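You operate a simulated robot arm through the tools that you are given. There is no shell and no other tool. Be economical: measure what you need, move in short steps, check, and stop when the job is done.

You are at the controls of a simulated robot arm. One attempt, no reset.

Task
Take the mould that says "round" from the door end of the mixing table and put it on top of the blue coaster set.

It is judged by the outcome, as a careful person would: the job done as asked, and still so three seconds after it is handed in. It fails if anything else is knocked over, pushed out of place, dropped, spilled or broken.

Robot
A 7-joint arm with a two-finger parallel gripper, fixed in place. Base frame: the origin is at the foot of the arm, x ahead of it, y to its left, z up; the work surface is at about z = 0. Readings come in mm, degrees, newtons and seconds.
With the tool pointing down near the work surface it reaches from about 240 to 620 mm from the base axis. Its first joint turns from -66.0 to 66.0 degrees. Payload 2.6 kg.
The TCP is the grasp point between the finger pads, 30 mm short of the fingertips. In the tool frame z runs along the fingers and y along their closing line. Largest opening 94 mm; finger width 28, thickness 10; the body of the gripper, 50 by 96 mm, starts 55 mm behind the TCP.
Orientation is told as [roll, pitch, yaw] about the base's x, y, z axes, in that order, counted from this pose: with the fingers straight down and closing along the base's y, the tool's x points along the base's -x, its y along +y and its z along -z.

Tools
- The arm moves only by the tool step_arm. Its argument "commands" is a list of rows, each a list of 2 entries, a list of its own where there are three numbers: the shift along the base's x, y, z in units of 30 mm (1.0 is 30 mm), then the turn, a rotation vector about the base's x, y, z in units of 4 degrees (1.0 is 4 degrees). In form: [[[x, y, z], [ax, ay, az]], ...]. A call has 1 to 20 rows; each row shifts and turns the commanded pose from where the row before left it. "gripper" is the finger opening in mm, from 0 to 94, set as the call begins (left out, the last holds). A call with a number of a shift or a turn outside -1 to 1 is refused whole. Rows are played at 5 a second. More than 50 mm and 8.6 degrees between two rows, or a gripper value outside its range, and nothing of the call is played. Where a pose cannot be reached the arm comes as near as it can. A force on the tool above 40 N (or 10 N above the force at the start of the call, whichever is more), or a blocked arm, ends the call early, and 0.2 s more pass. Each finger travels about 72 mm/s and halts on what it meets, pressing with about 30 N; the grip force reading is that of the motor and also rises with nothing between the fingers. The clock runs only during rows and for 0.2 s after the last one: add rows that do not move to give the fingers time. The reply holds the time, the measured pose of the TCP, the force on the tool along the base axes, the opening and the grip force, in the units named above and with some noise, and new pictures: "show" is both (left out), scene, wrist or none.
- Cameras (640 x 400 px; columns grow to the right, rows downward): "scene" is fixed at [44.2, 446, 557.2]; the picture's right is [-0.63, -0.77, 0.00], its down [-0.50, 0.41, -0.76] and it looks along [0.59, -0.48, -0.65] (base axes); focal length 304 px, centre (320, 200). "wrist" rides on the gripper at [76, 14, -102] in the tool frame; the picture's right is [-0.18, 0.98, 0.00], its down [-0.75, -0.14, -0.64] and it looks along [-0.63, -0.12, 0.77] (tool axes); focal length 243 px, centre (320, 200). There is no depth. A picture from a camera that has moved, and an enlarged one, comes with that camera's place and axes in the base frame and with its lens.
- zoom(camera, box): a new picture of the part [left, top, right, bottom] of that camera's present view, enlarged. No time passes.
- close_job(): hands the job in; it is judged then, once.

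Go step by step. Nothing tells you positions but the pictures and the camera data: compare them with the known pose of the tool, close in by small moves and look again before you grip or let go. The budget is 90 turns and 170 pictures, counting those below and the enlarged ones. Unless the task says otherwise, let go and move clear before handing in, and close with one line.

The tools are called after "Request:" as name(argument=value, ...) on one line, values as JSON. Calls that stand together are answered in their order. step_arm: Moves the arm, as the interface text tells. Its arguments: {"type":"object","properties":{"commands":{"type":"array","items":{"type":"array"}},"gripper":{"type":"number"},"show":{"type":"string","enum":["both","scene","wrist","none"]}},"required":["commands"]} The other tools are called the same way: zoom (camera, box) takes an enlarged picture of a part of a camera's view; close_job () hands the job in.

At the start:

```text
time: 0.0
position: [421.4, 28.4, 216.1]
ee_rot: [0.1, -0.1, 0.0]
ft_force: [-0.1, 0.4, -0.3]
finger_gap: 93.8
finger_force: 0.1
```

scene: 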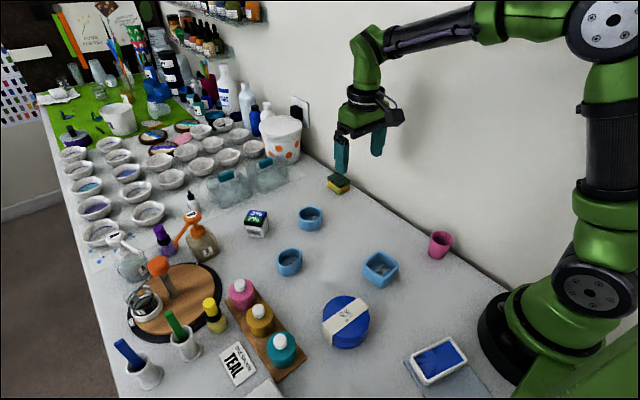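
wrist: 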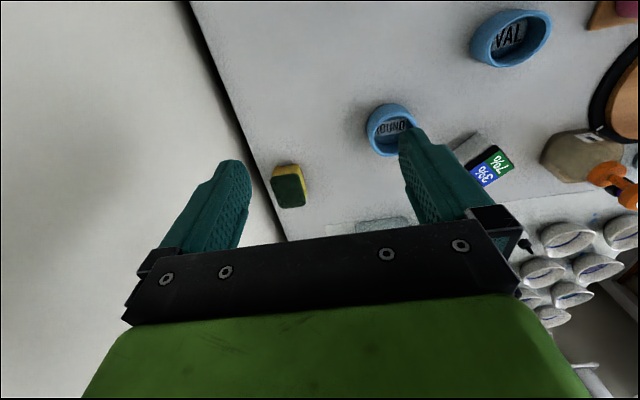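

I see three blue moulds, and the wrist view reads "ROUND" on one of them; the blue coaster stack with a paper band is near (230, 235). I'll enlarge the pictures to read the labels and check the coasters.

Request:
zoom(camera="scene", box=[230, 180, 470, 330])

Request:
zoom(camera="scene", box=[280, 270, 480, 395])

Request:
zoom(camera="wrist", box=[340, 0, 580, 150])

Request:
zoom(camera="scene", box=[0, 0, 320, 200])

```text
2.67 times, centred on (350, 255) of scene
camera zoom: at [44.2, 446.0, 557.2], right [-0.63, -0.77, 0.0], down [-0.5, 0.41, -0.76], along [0.59, -0.48, -0.65], focal length 811 px, centre (240, 53)
```

zoom: 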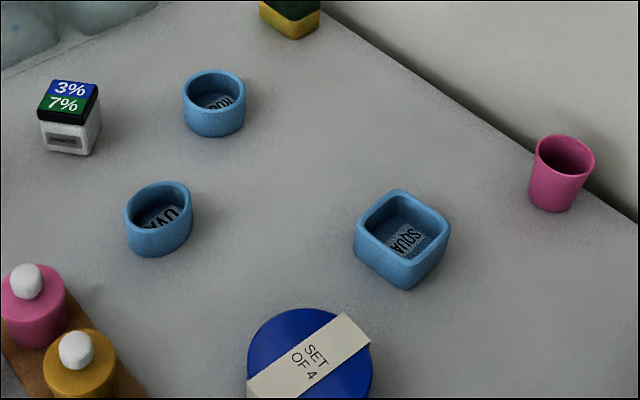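

```text
3.20 times, centred on (380, 332) of scene
camera zoom: at [44.2, 446.0, 557.2], right [-0.63, -0.77, 0.0], down [-0.5, 0.41, -0.76], along [0.59, -0.48, -0.65], focal length 974 px, centre (128, -224)
```

zoom: 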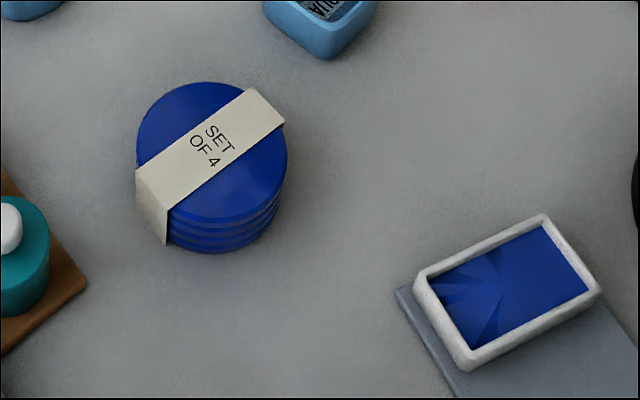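

```text
2.67 times, centred on (460, 75) of wrist
camera zoom: at [346.5, 43.1, 319.2], right [0.18, 0.98, 0.0], down [0.75, -0.14, 0.64], along [0.63, -0.12, -0.77], focal length 647 px, centre (-53, 533)
```

zoom: 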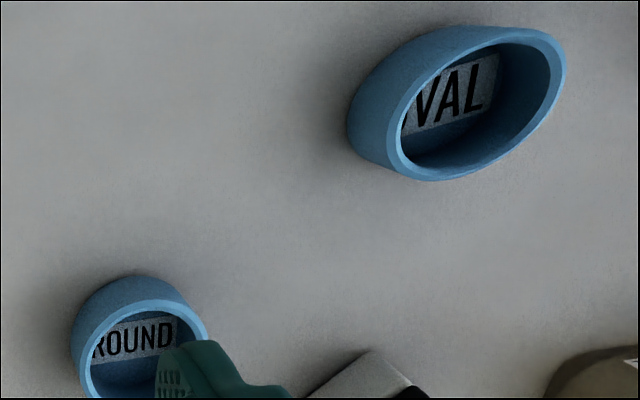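

```text
2.00 times, centred on (160, 100) of scene
camera zoom: at [44.2, 446.0, 557.2], right [-0.63, -0.77, 0.0], down [-0.5, 0.41, -0.76], along [0.59, -0.48, -0.65], focal length 608 px, centre (640, 400)
```

zoom: 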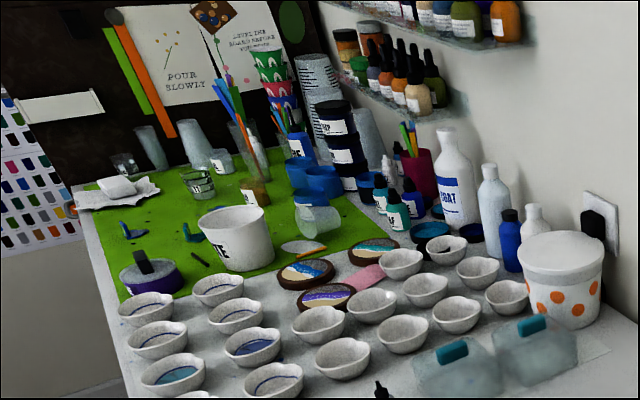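

The round mould is the far one, centred near (496, 110), about 59 mm across and 28 mm high. I'll move above it and look again.

Request:
step_arm(commands=[[[0.83, 0.91, -0.5], [0, 0, 0]], [[0.83, 0.91, -0.5], [0, 0, 0]], [[0.83, 0.91, -0.5], [0, 0, 0]], [[0, 0, -0.7], [0, 0, 0]], [[0, 0, 0], [0, 0, 0]]], gripper=94)

```text
time: 1.2
position: [495.7, 111.1, 150.8]
ee_rot: [0.0, 0.0, 0.0]
ft_force: [0.2, 0.4, 0.1]
finger_gap: 93.9
finger_force: 0.1
camera wrist: at [420.7, 125.0, 252.7], right [0.18, 0.98, 0.0], down [0.75, -0.14, 0.64], along [0.63, -0.12, -0.77], focal length 243 px, centre (320, 200)
```

scene: 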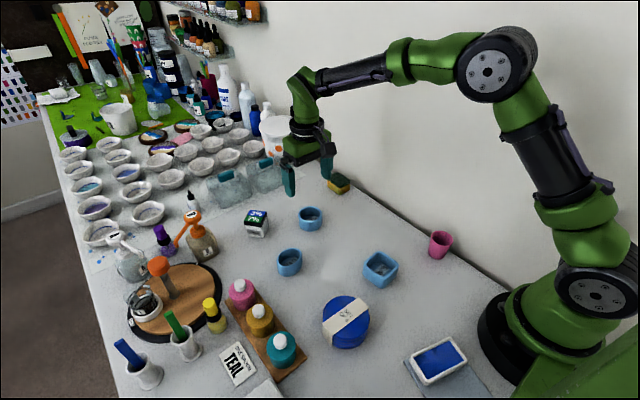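
wrist: 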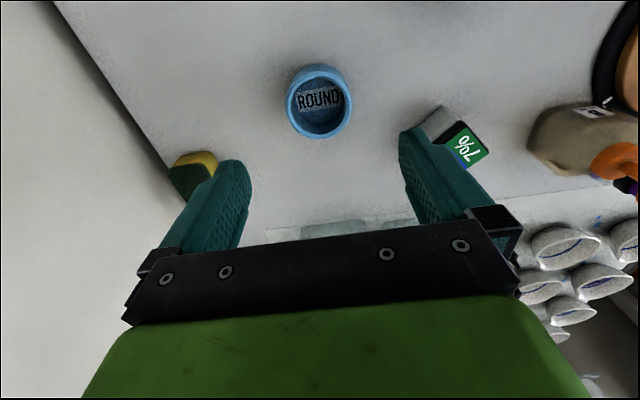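

The wrist view agrees: the mould's centre is at about (493, 111) with a rim near 60 mm across. I'll go down to just above the rim and look.

Request:
step_arm(commands=[[[-0.07, 0, -0.9], [0, 0, 0]], [[0, 0, -0.9], [0, 0, 0]], [[0, 0, -0.8], [0, 0, 0]], [[0, 0, 0], [0, 0, 0]]])

Request:
zoom(camera="scene", box=[240, 150, 400, 250])

```text
time: 2.2
position: [493.6, 111.1, 73.0]
ee_rot: [0.0, -0.1, 0.0]
ft_force: [1.0, 0.7, 0.0]
finger_gap: 94.1
finger_force: 0.0
camera wrist: at [418.6, 124.8, 174.5], right [0.18, 0.98, 0.0], down [0.75, -0.14, 0.64], along [0.63, -0.12, -0.77], focal length 243 px, centre (320, 200)
```

scene: 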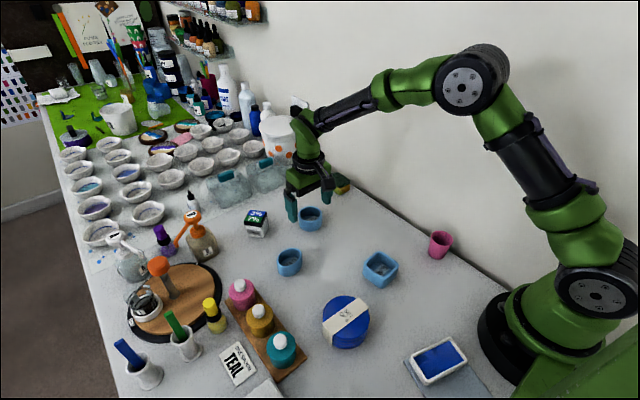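
wrist: 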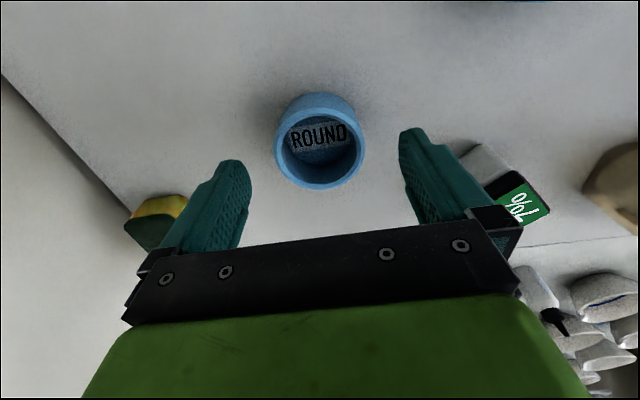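

```text
4.00 times, centred on (320, 200) of scene
camera zoom: at [44.2, 446.0, 557.2], right [-0.63, -0.77, 0.0], down [-0.5, 0.41, -0.76], along [0.59, -0.48, -0.65], focal length 1217 px, centre (320, 200)
```

zoom: 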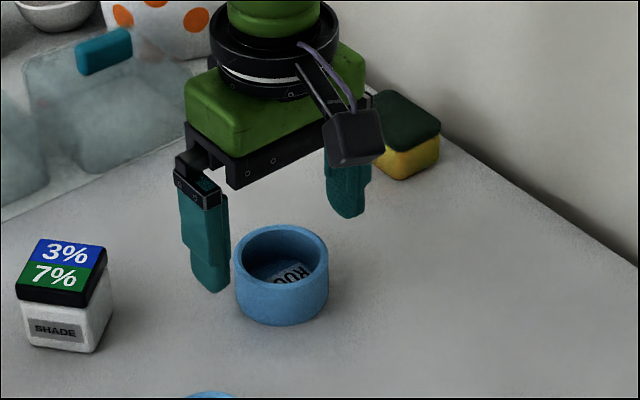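

Still aligned: rim centre about (493, 110.5) at z ≈ 29. I'll go down to TCP z ≈ 35, then close the fingers.

Request:
step_arm(commands=[[[0, 0, -0.5], [0, 0, 0]], [[0, 0, -0.5], [0, 0, 0]], [[0, 0, -0.27], [0, 0, 0]], [[0, 0, 0], [0, 0, 0]]], gripper=94)

```text
time: 3.2
position: [494.5, 110.9, 34.6]
ee_rot: [0.0, 0.1, 0.0]
ft_force: [-0.4, 0.6, 0.7]
finger_gap: 93.9
finger_force: 0.0
camera wrist: at [418.5, 124.9, 136.9], right [0.18, 0.98, 0.0], down [0.75, -0.14, 0.64], along [0.63, -0.12, -0.77], focal length 243 px, centre (320, 200)
```

scene: 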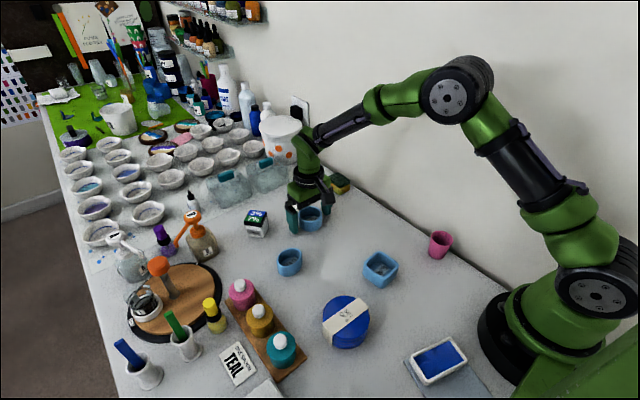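
wrist: 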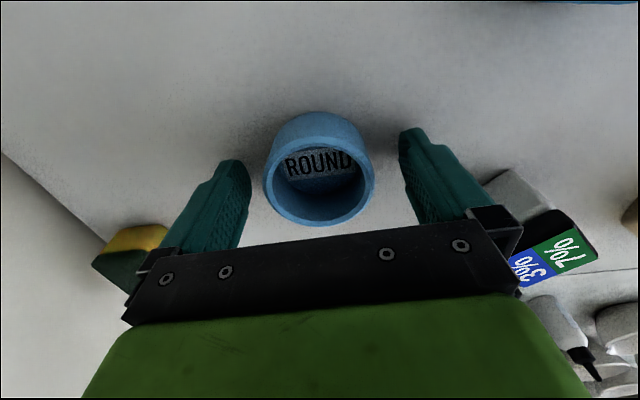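

Fingers straddle the mould and it is centred. Closing now.

Request:
step_arm(commands=[[[0, 0, 0], [0, 0, 0]], [[0, 0, 0], [0, 0, 0]], [[0, 0, 0], [0, 0, 0]], [[0, 0, 0], [0, 0, 0]]], gripper=45)

```text
time: 4.2
position: [494.2, 110.7, 36.3]
ee_rot: [0.1, 0.0, 0.0]
ft_force: [0.3, 0.4, 0.6]
finger_gap: 59.3
finger_force: 29.9
camera wrist: at [418.5, 124.9, 137.0], right [0.18, 0.98, 0.0], down [0.75, -0.14, 0.64], along [0.63, -0.12, -0.77], focal length 243 px, centre (320, 200)
```

scene: 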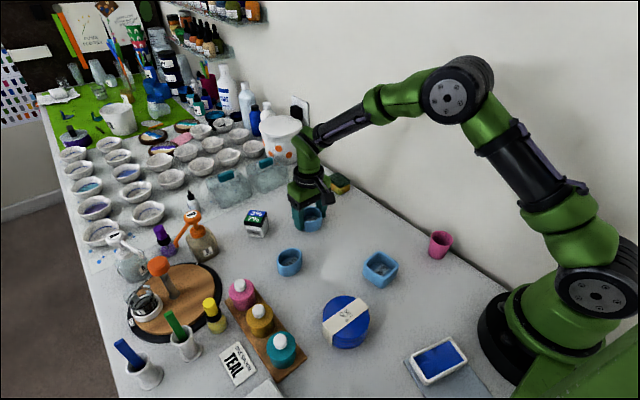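
wrist: 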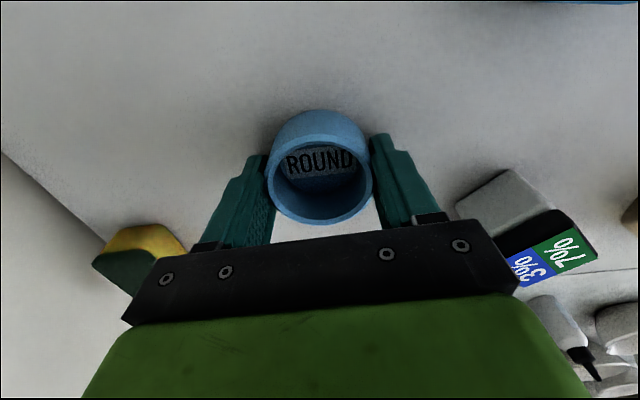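

Gripped at 59.3 mm. I'll lift and carry it at about z 155 to above the coasters.

Request:
step_arm(commands=[[[0, 0, 0.5], [0, 0, 0]], [[0, 0, 0.8], [0, 0, 0]], [[0, 0, 0.9], [0, 0, 0]], [[0, 0, 0.9], [0, 0, 0]], [[0, 0, 0.9], [0, 0, 0]], [[0, 0, 0], [0, 0, 0]]])

Request:
step_arm(commands=[[[-0.5, 0.23, 0], [0, 0, 0]], [[-0.81, 0.37, 0], [0, 0, 0]], [[-0.81, 0.37, 0], [0, 0, 0]], [[-0.81, 0.37, 0], [0, 0, 0]], [[-0.81, 0.37, 0], [0, 0, 0]], [[-0.81, 0.37, 0], [0, 0, 0]], [[-0.81, 0.37, 0], [0, 0, 0]], [[-0.81, 0.37, 0], [0, 0, 0]], [[-0.81, 0.37, 0], [0, 0, 0]], [[-0.81, 0.37, 0], [0, 0, 0]], [[-0.81, 0.37, 0], [0, 0, 0]], [[0, 0, 0], [0, 0, 0]]])

```text
time: 5.6
position: [495.6, 110.6, 156.1]
ee_rot: [0.0, 0.0, 0.0]
ft_force: [-0.2, -0.5, -1.2]
finger_gap: 59.3
finger_force: 30.0
camera wrist: at [419.0, 125.1, 257.4], right [0.18, 0.98, 0.0], down [0.75, -0.14, 0.64], along [0.63, -0.12, -0.77], focal length 243 px, centre (320, 200)
```

scene: 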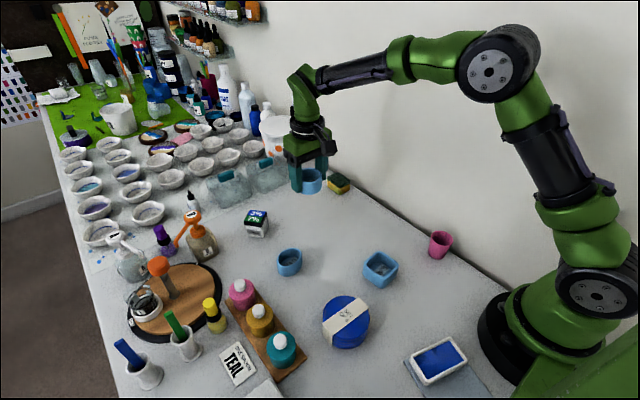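
wrist: 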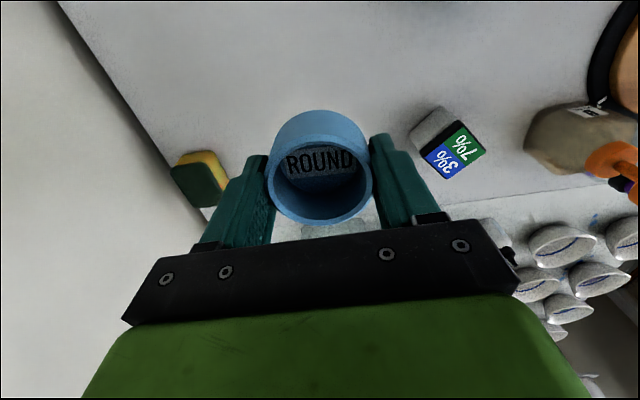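

```text
time: 8.2
position: [236.5, 229.7, 155.4]
ee_rot: [0.0, 0.0, -0.1]
ft_force: [0.1, -0.2, -1.2]
finger_gap: 58.8
finger_force: 29.9
camera wrist: at [160.6, 242.7, 256.6], right [0.18, 0.98, 0.0], down [0.75, -0.14, 0.64], along [0.63, -0.12, -0.77], focal length 243 px, centre (320, 200)
```

scene: 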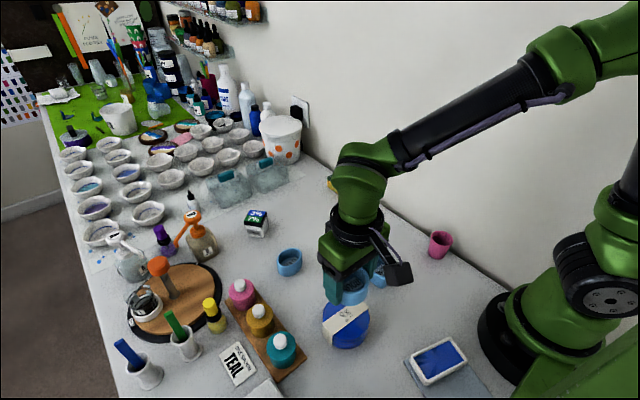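
wrist: 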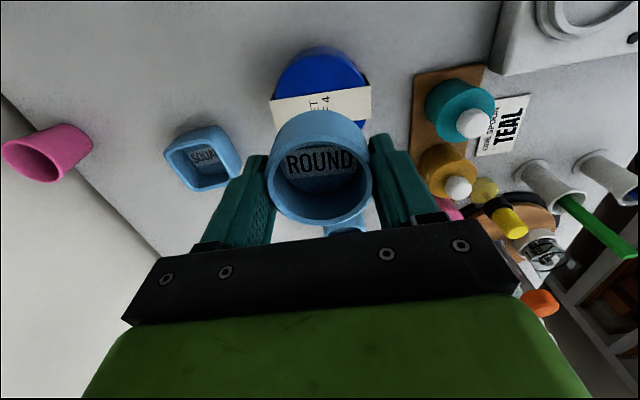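

The mould hangs over the coasters; two views put the coaster centre at about (237, 228.5) with the top near z 30. I'll go down to slightly above it and check.

Request:
step_arm(commands=[[[0, -0.03, -0.9], [0, 0, 0]], [[0, 0, -0.9], [0, 0, 0]], [[0, 0, -0.6], [0, 0, 0]], [[0, 0, -0.2], [0, 0, 0]], [[0, 0, 0], [0, 0, 0]]])

Request:
zoom(camera="scene", box=[280, 250, 440, 350])

```text
time: 9.4
position: [236.1, 228.1, 77.5]
ee_rot: [0.0, 0.0, 0.0]
ft_force: [-1.8, -1.3, 5.6]
finger_gap: 58.8
finger_force: 29.9
camera wrist: at [161.2, 242.2, 178.9], right [0.18, 0.98, 0.0], down [0.75, -0.14, 0.64], along [0.63, -0.12, -0.77], focal length 243 px, centre (320, 200)
```

scene: 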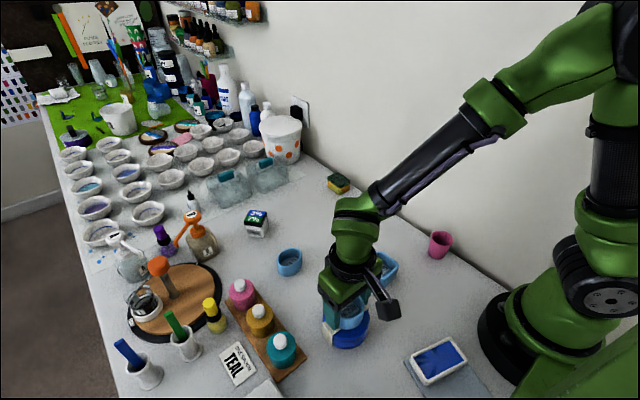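
wrist: 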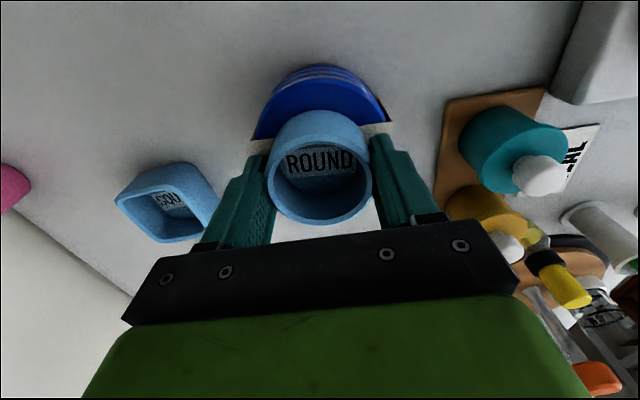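

```text
4.00 times, centred on (360, 300) of scene
camera zoom: at [44.2, 445.9, 557.2], right [-0.63, -0.77, 0.0], down [-0.5, 0.41, -0.76], along [0.59, -0.48, -0.65], focal length 1217 px, centre (160, -200)
```

zoom: 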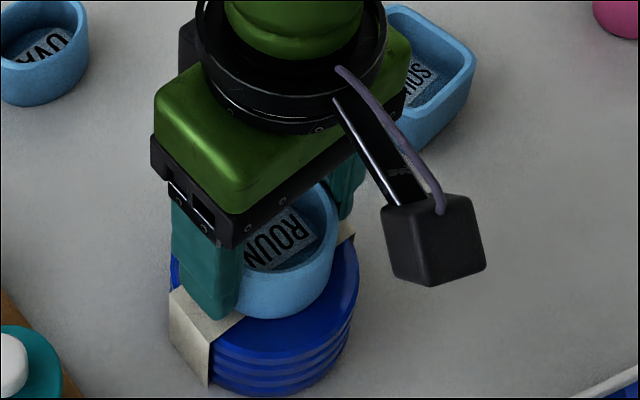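

The force reading rose to 5.6 N at z 77.5, so the mould may already be touching the stack, which would make it about 42 mm high. I'll hold a moment, then press down in tiny steps to confirm.

Request:
step_arm(commands=[[[0, 0, 0], [0, 0, 0]], [[0, 0, 0], [0, 0, 0]]], show="none")

Request:
step_arm(commands=[[[0, 0, -0.04], [0, 0, 0]], [[0, 0, 0], [0, 0, 0]]], show="none")

Request:
zoom(camera="wrist", box=[220, 50, 420, 175])

```text
time: 10.0
position: [236.6, 228.7, 78.1]
ee_rot: [0.1, 0.0, 0.0]
ft_force: [-0.2, 0.0, 4.3]
finger_gap: 58.9
finger_force: 30.5
```

```text
time: 10.6
position: [236.6, 227.9, 76.0]
ee_rot: [0.0, -0.1, 0.0]
ft_force: [-3.2, -4.3, 23.5]
finger_gap: 58.7
finger_force: 29.7
```

```text
3.20 times, centred on (320, 112) of wrist
camera zoom: at [161.5, 242.4, 178.4], right [0.18, 0.98, 0.0], down [0.75, -0.14, 0.64], along [0.63, -0.12, -0.77], focal length 776 px, centre (320, 480)
```

zoom: 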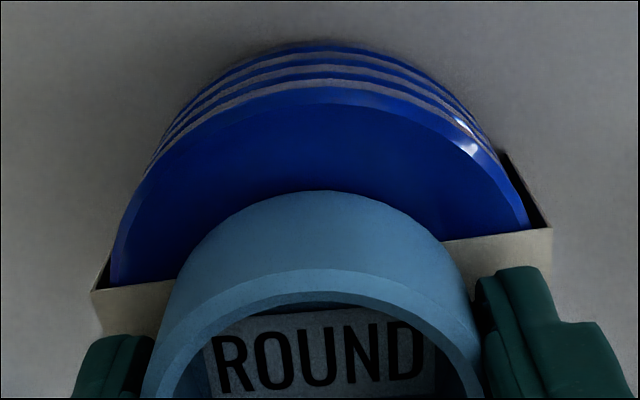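

Contact is confirmed (23.5 N), and the mould is centred on the stack in the wrist view. I'll ease the push off and open the fingers part way.

Request:
step_arm(commands=[[[0, 0, 0.035], [0, 0, 0]], [[0, 0, 0], [0, 0, 0]]], show="none")

Request:
step_arm(commands=[[[0, 0, 0], [0, 0, 0]], [[0, 0, 0], [0, 0, 0]], [[0, 0, 0], [0, 0, 0]]], gripper=82)

```text
time: 11.2
position: [237.1, 228.9, 77.8]
ee_rot: [0.0, 0.0, 0.0]
ft_force: [0.3, 1.7, 4.3]
finger_gap: 58.5
finger_force: 29.3
```

```text
time: 12.0
position: [235.8, 229.1, 77.1]
ee_rot: [-0.1, 0.0, 0.0]
ft_force: [0.2, -0.3, 0.4]
finger_gap: 82.0
finger_force: 0.1
camera wrist: at [161.4, 242.2, 178.9], right [0.18, 0.98, 0.0], down [0.75, -0.14, 0.64], along [0.63, -0.12, -0.77], focal length 243 px, centre (320, 200)
```

scene: 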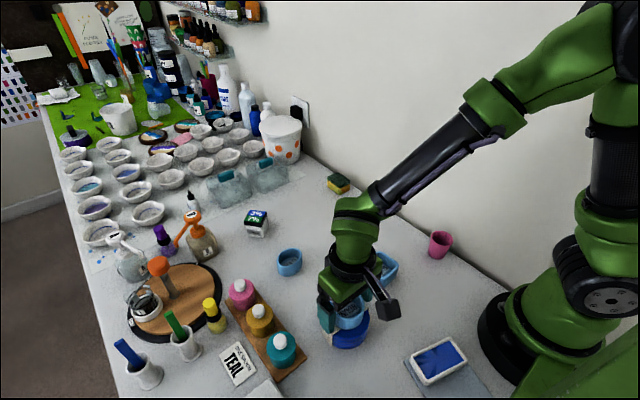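
wrist: 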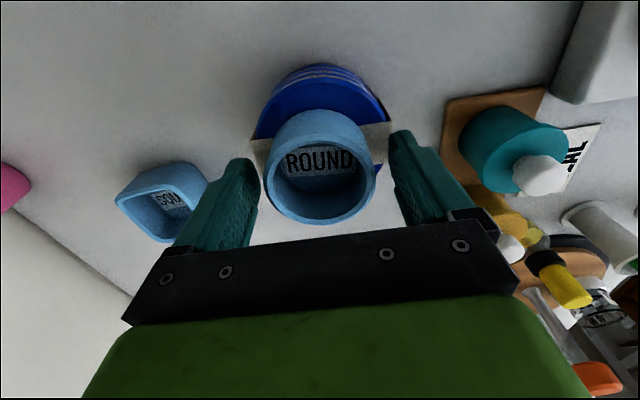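

The mould is free of the fingers and sits on the stack. I'll rise straight up, then move away.

Request:
step_arm(commands=[[[0, 0, 0.5], [0, 0, 0]], [[0, 0, 0.8], [0, 0, 0]], [[0, 0, 0.9], [0, 0, 0]], [[0, 0, 0.9], [0, 0, 0]], [[0, 0, 0.9], [0, 0, 0]], [[0.8, -0.8, 0], [0, 0, 0]], [[0.8, -0.8, 0], [0, 0, 0]], [[0.8, -0.8, 0], [0, 0, 0]], [[0.8, -0.8, 0], [0, 0, 0]], [[0, 0, 0], [0, 0, 0]]])

Request:
zoom(camera="scene", box=[240, 240, 440, 365])

```text
time: 14.2
position: [333.4, 132.2, 196.8]
ee_rot: [0.0, 0.0, 0.1]
ft_force: [0.5, -0.4, 0.2]
finger_gap: 82.1
finger_force: 0.0
camera wrist: at [257.3, 145.6, 299.6], right [0.18, 0.98, 0.0], down [0.75, -0.14, 0.64], along [0.63, -0.12, -0.77], focal length 243 px, centre (320, 200)
```

scene: 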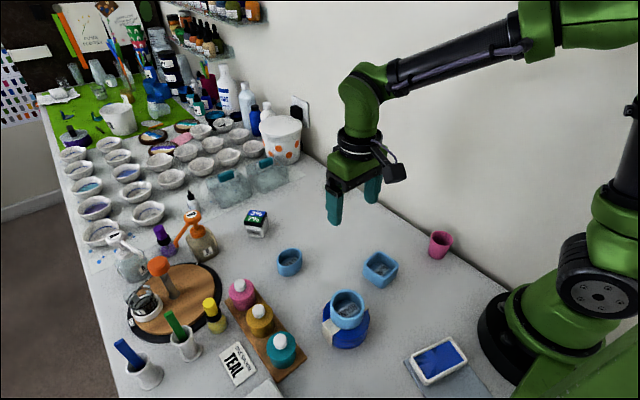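
wrist: 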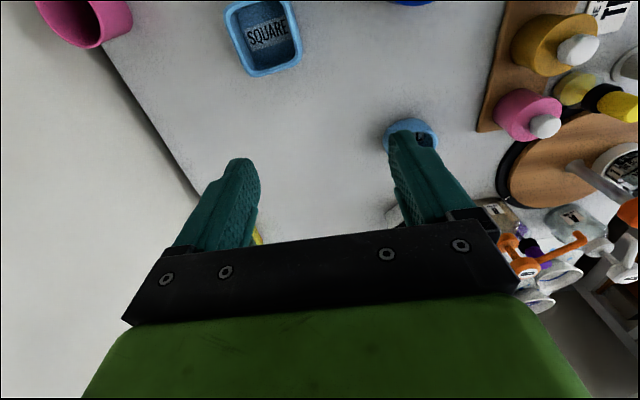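

```text
3.20 times, centred on (340, 302) of scene
camera zoom: at [44.2, 445.9, 557.2], right [-0.63, -0.77, 0.0], down [-0.5, 0.41, -0.76], along [0.59, -0.48, -0.65], focal length 974 px, centre (256, -128)
```

zoom: 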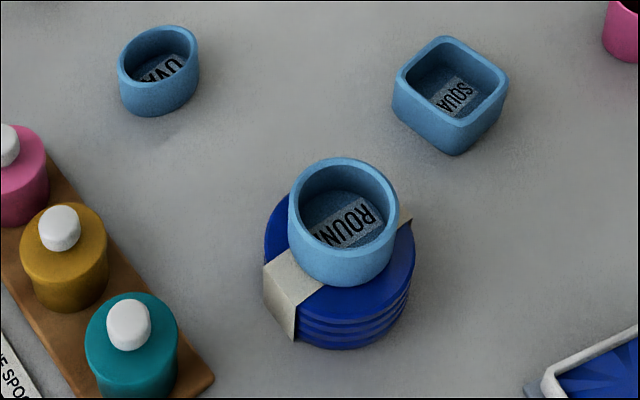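

The round mould sits flat and centred on the blue coaster stack, the stack has not moved, and the arm is clear. I'll hand the job in.

Request:
close_job()

```text
The job is handed in.
```

The mould marked "ROUND" is now on top of the blue coaster set, nothing else was disturbed, and the job is handed in.
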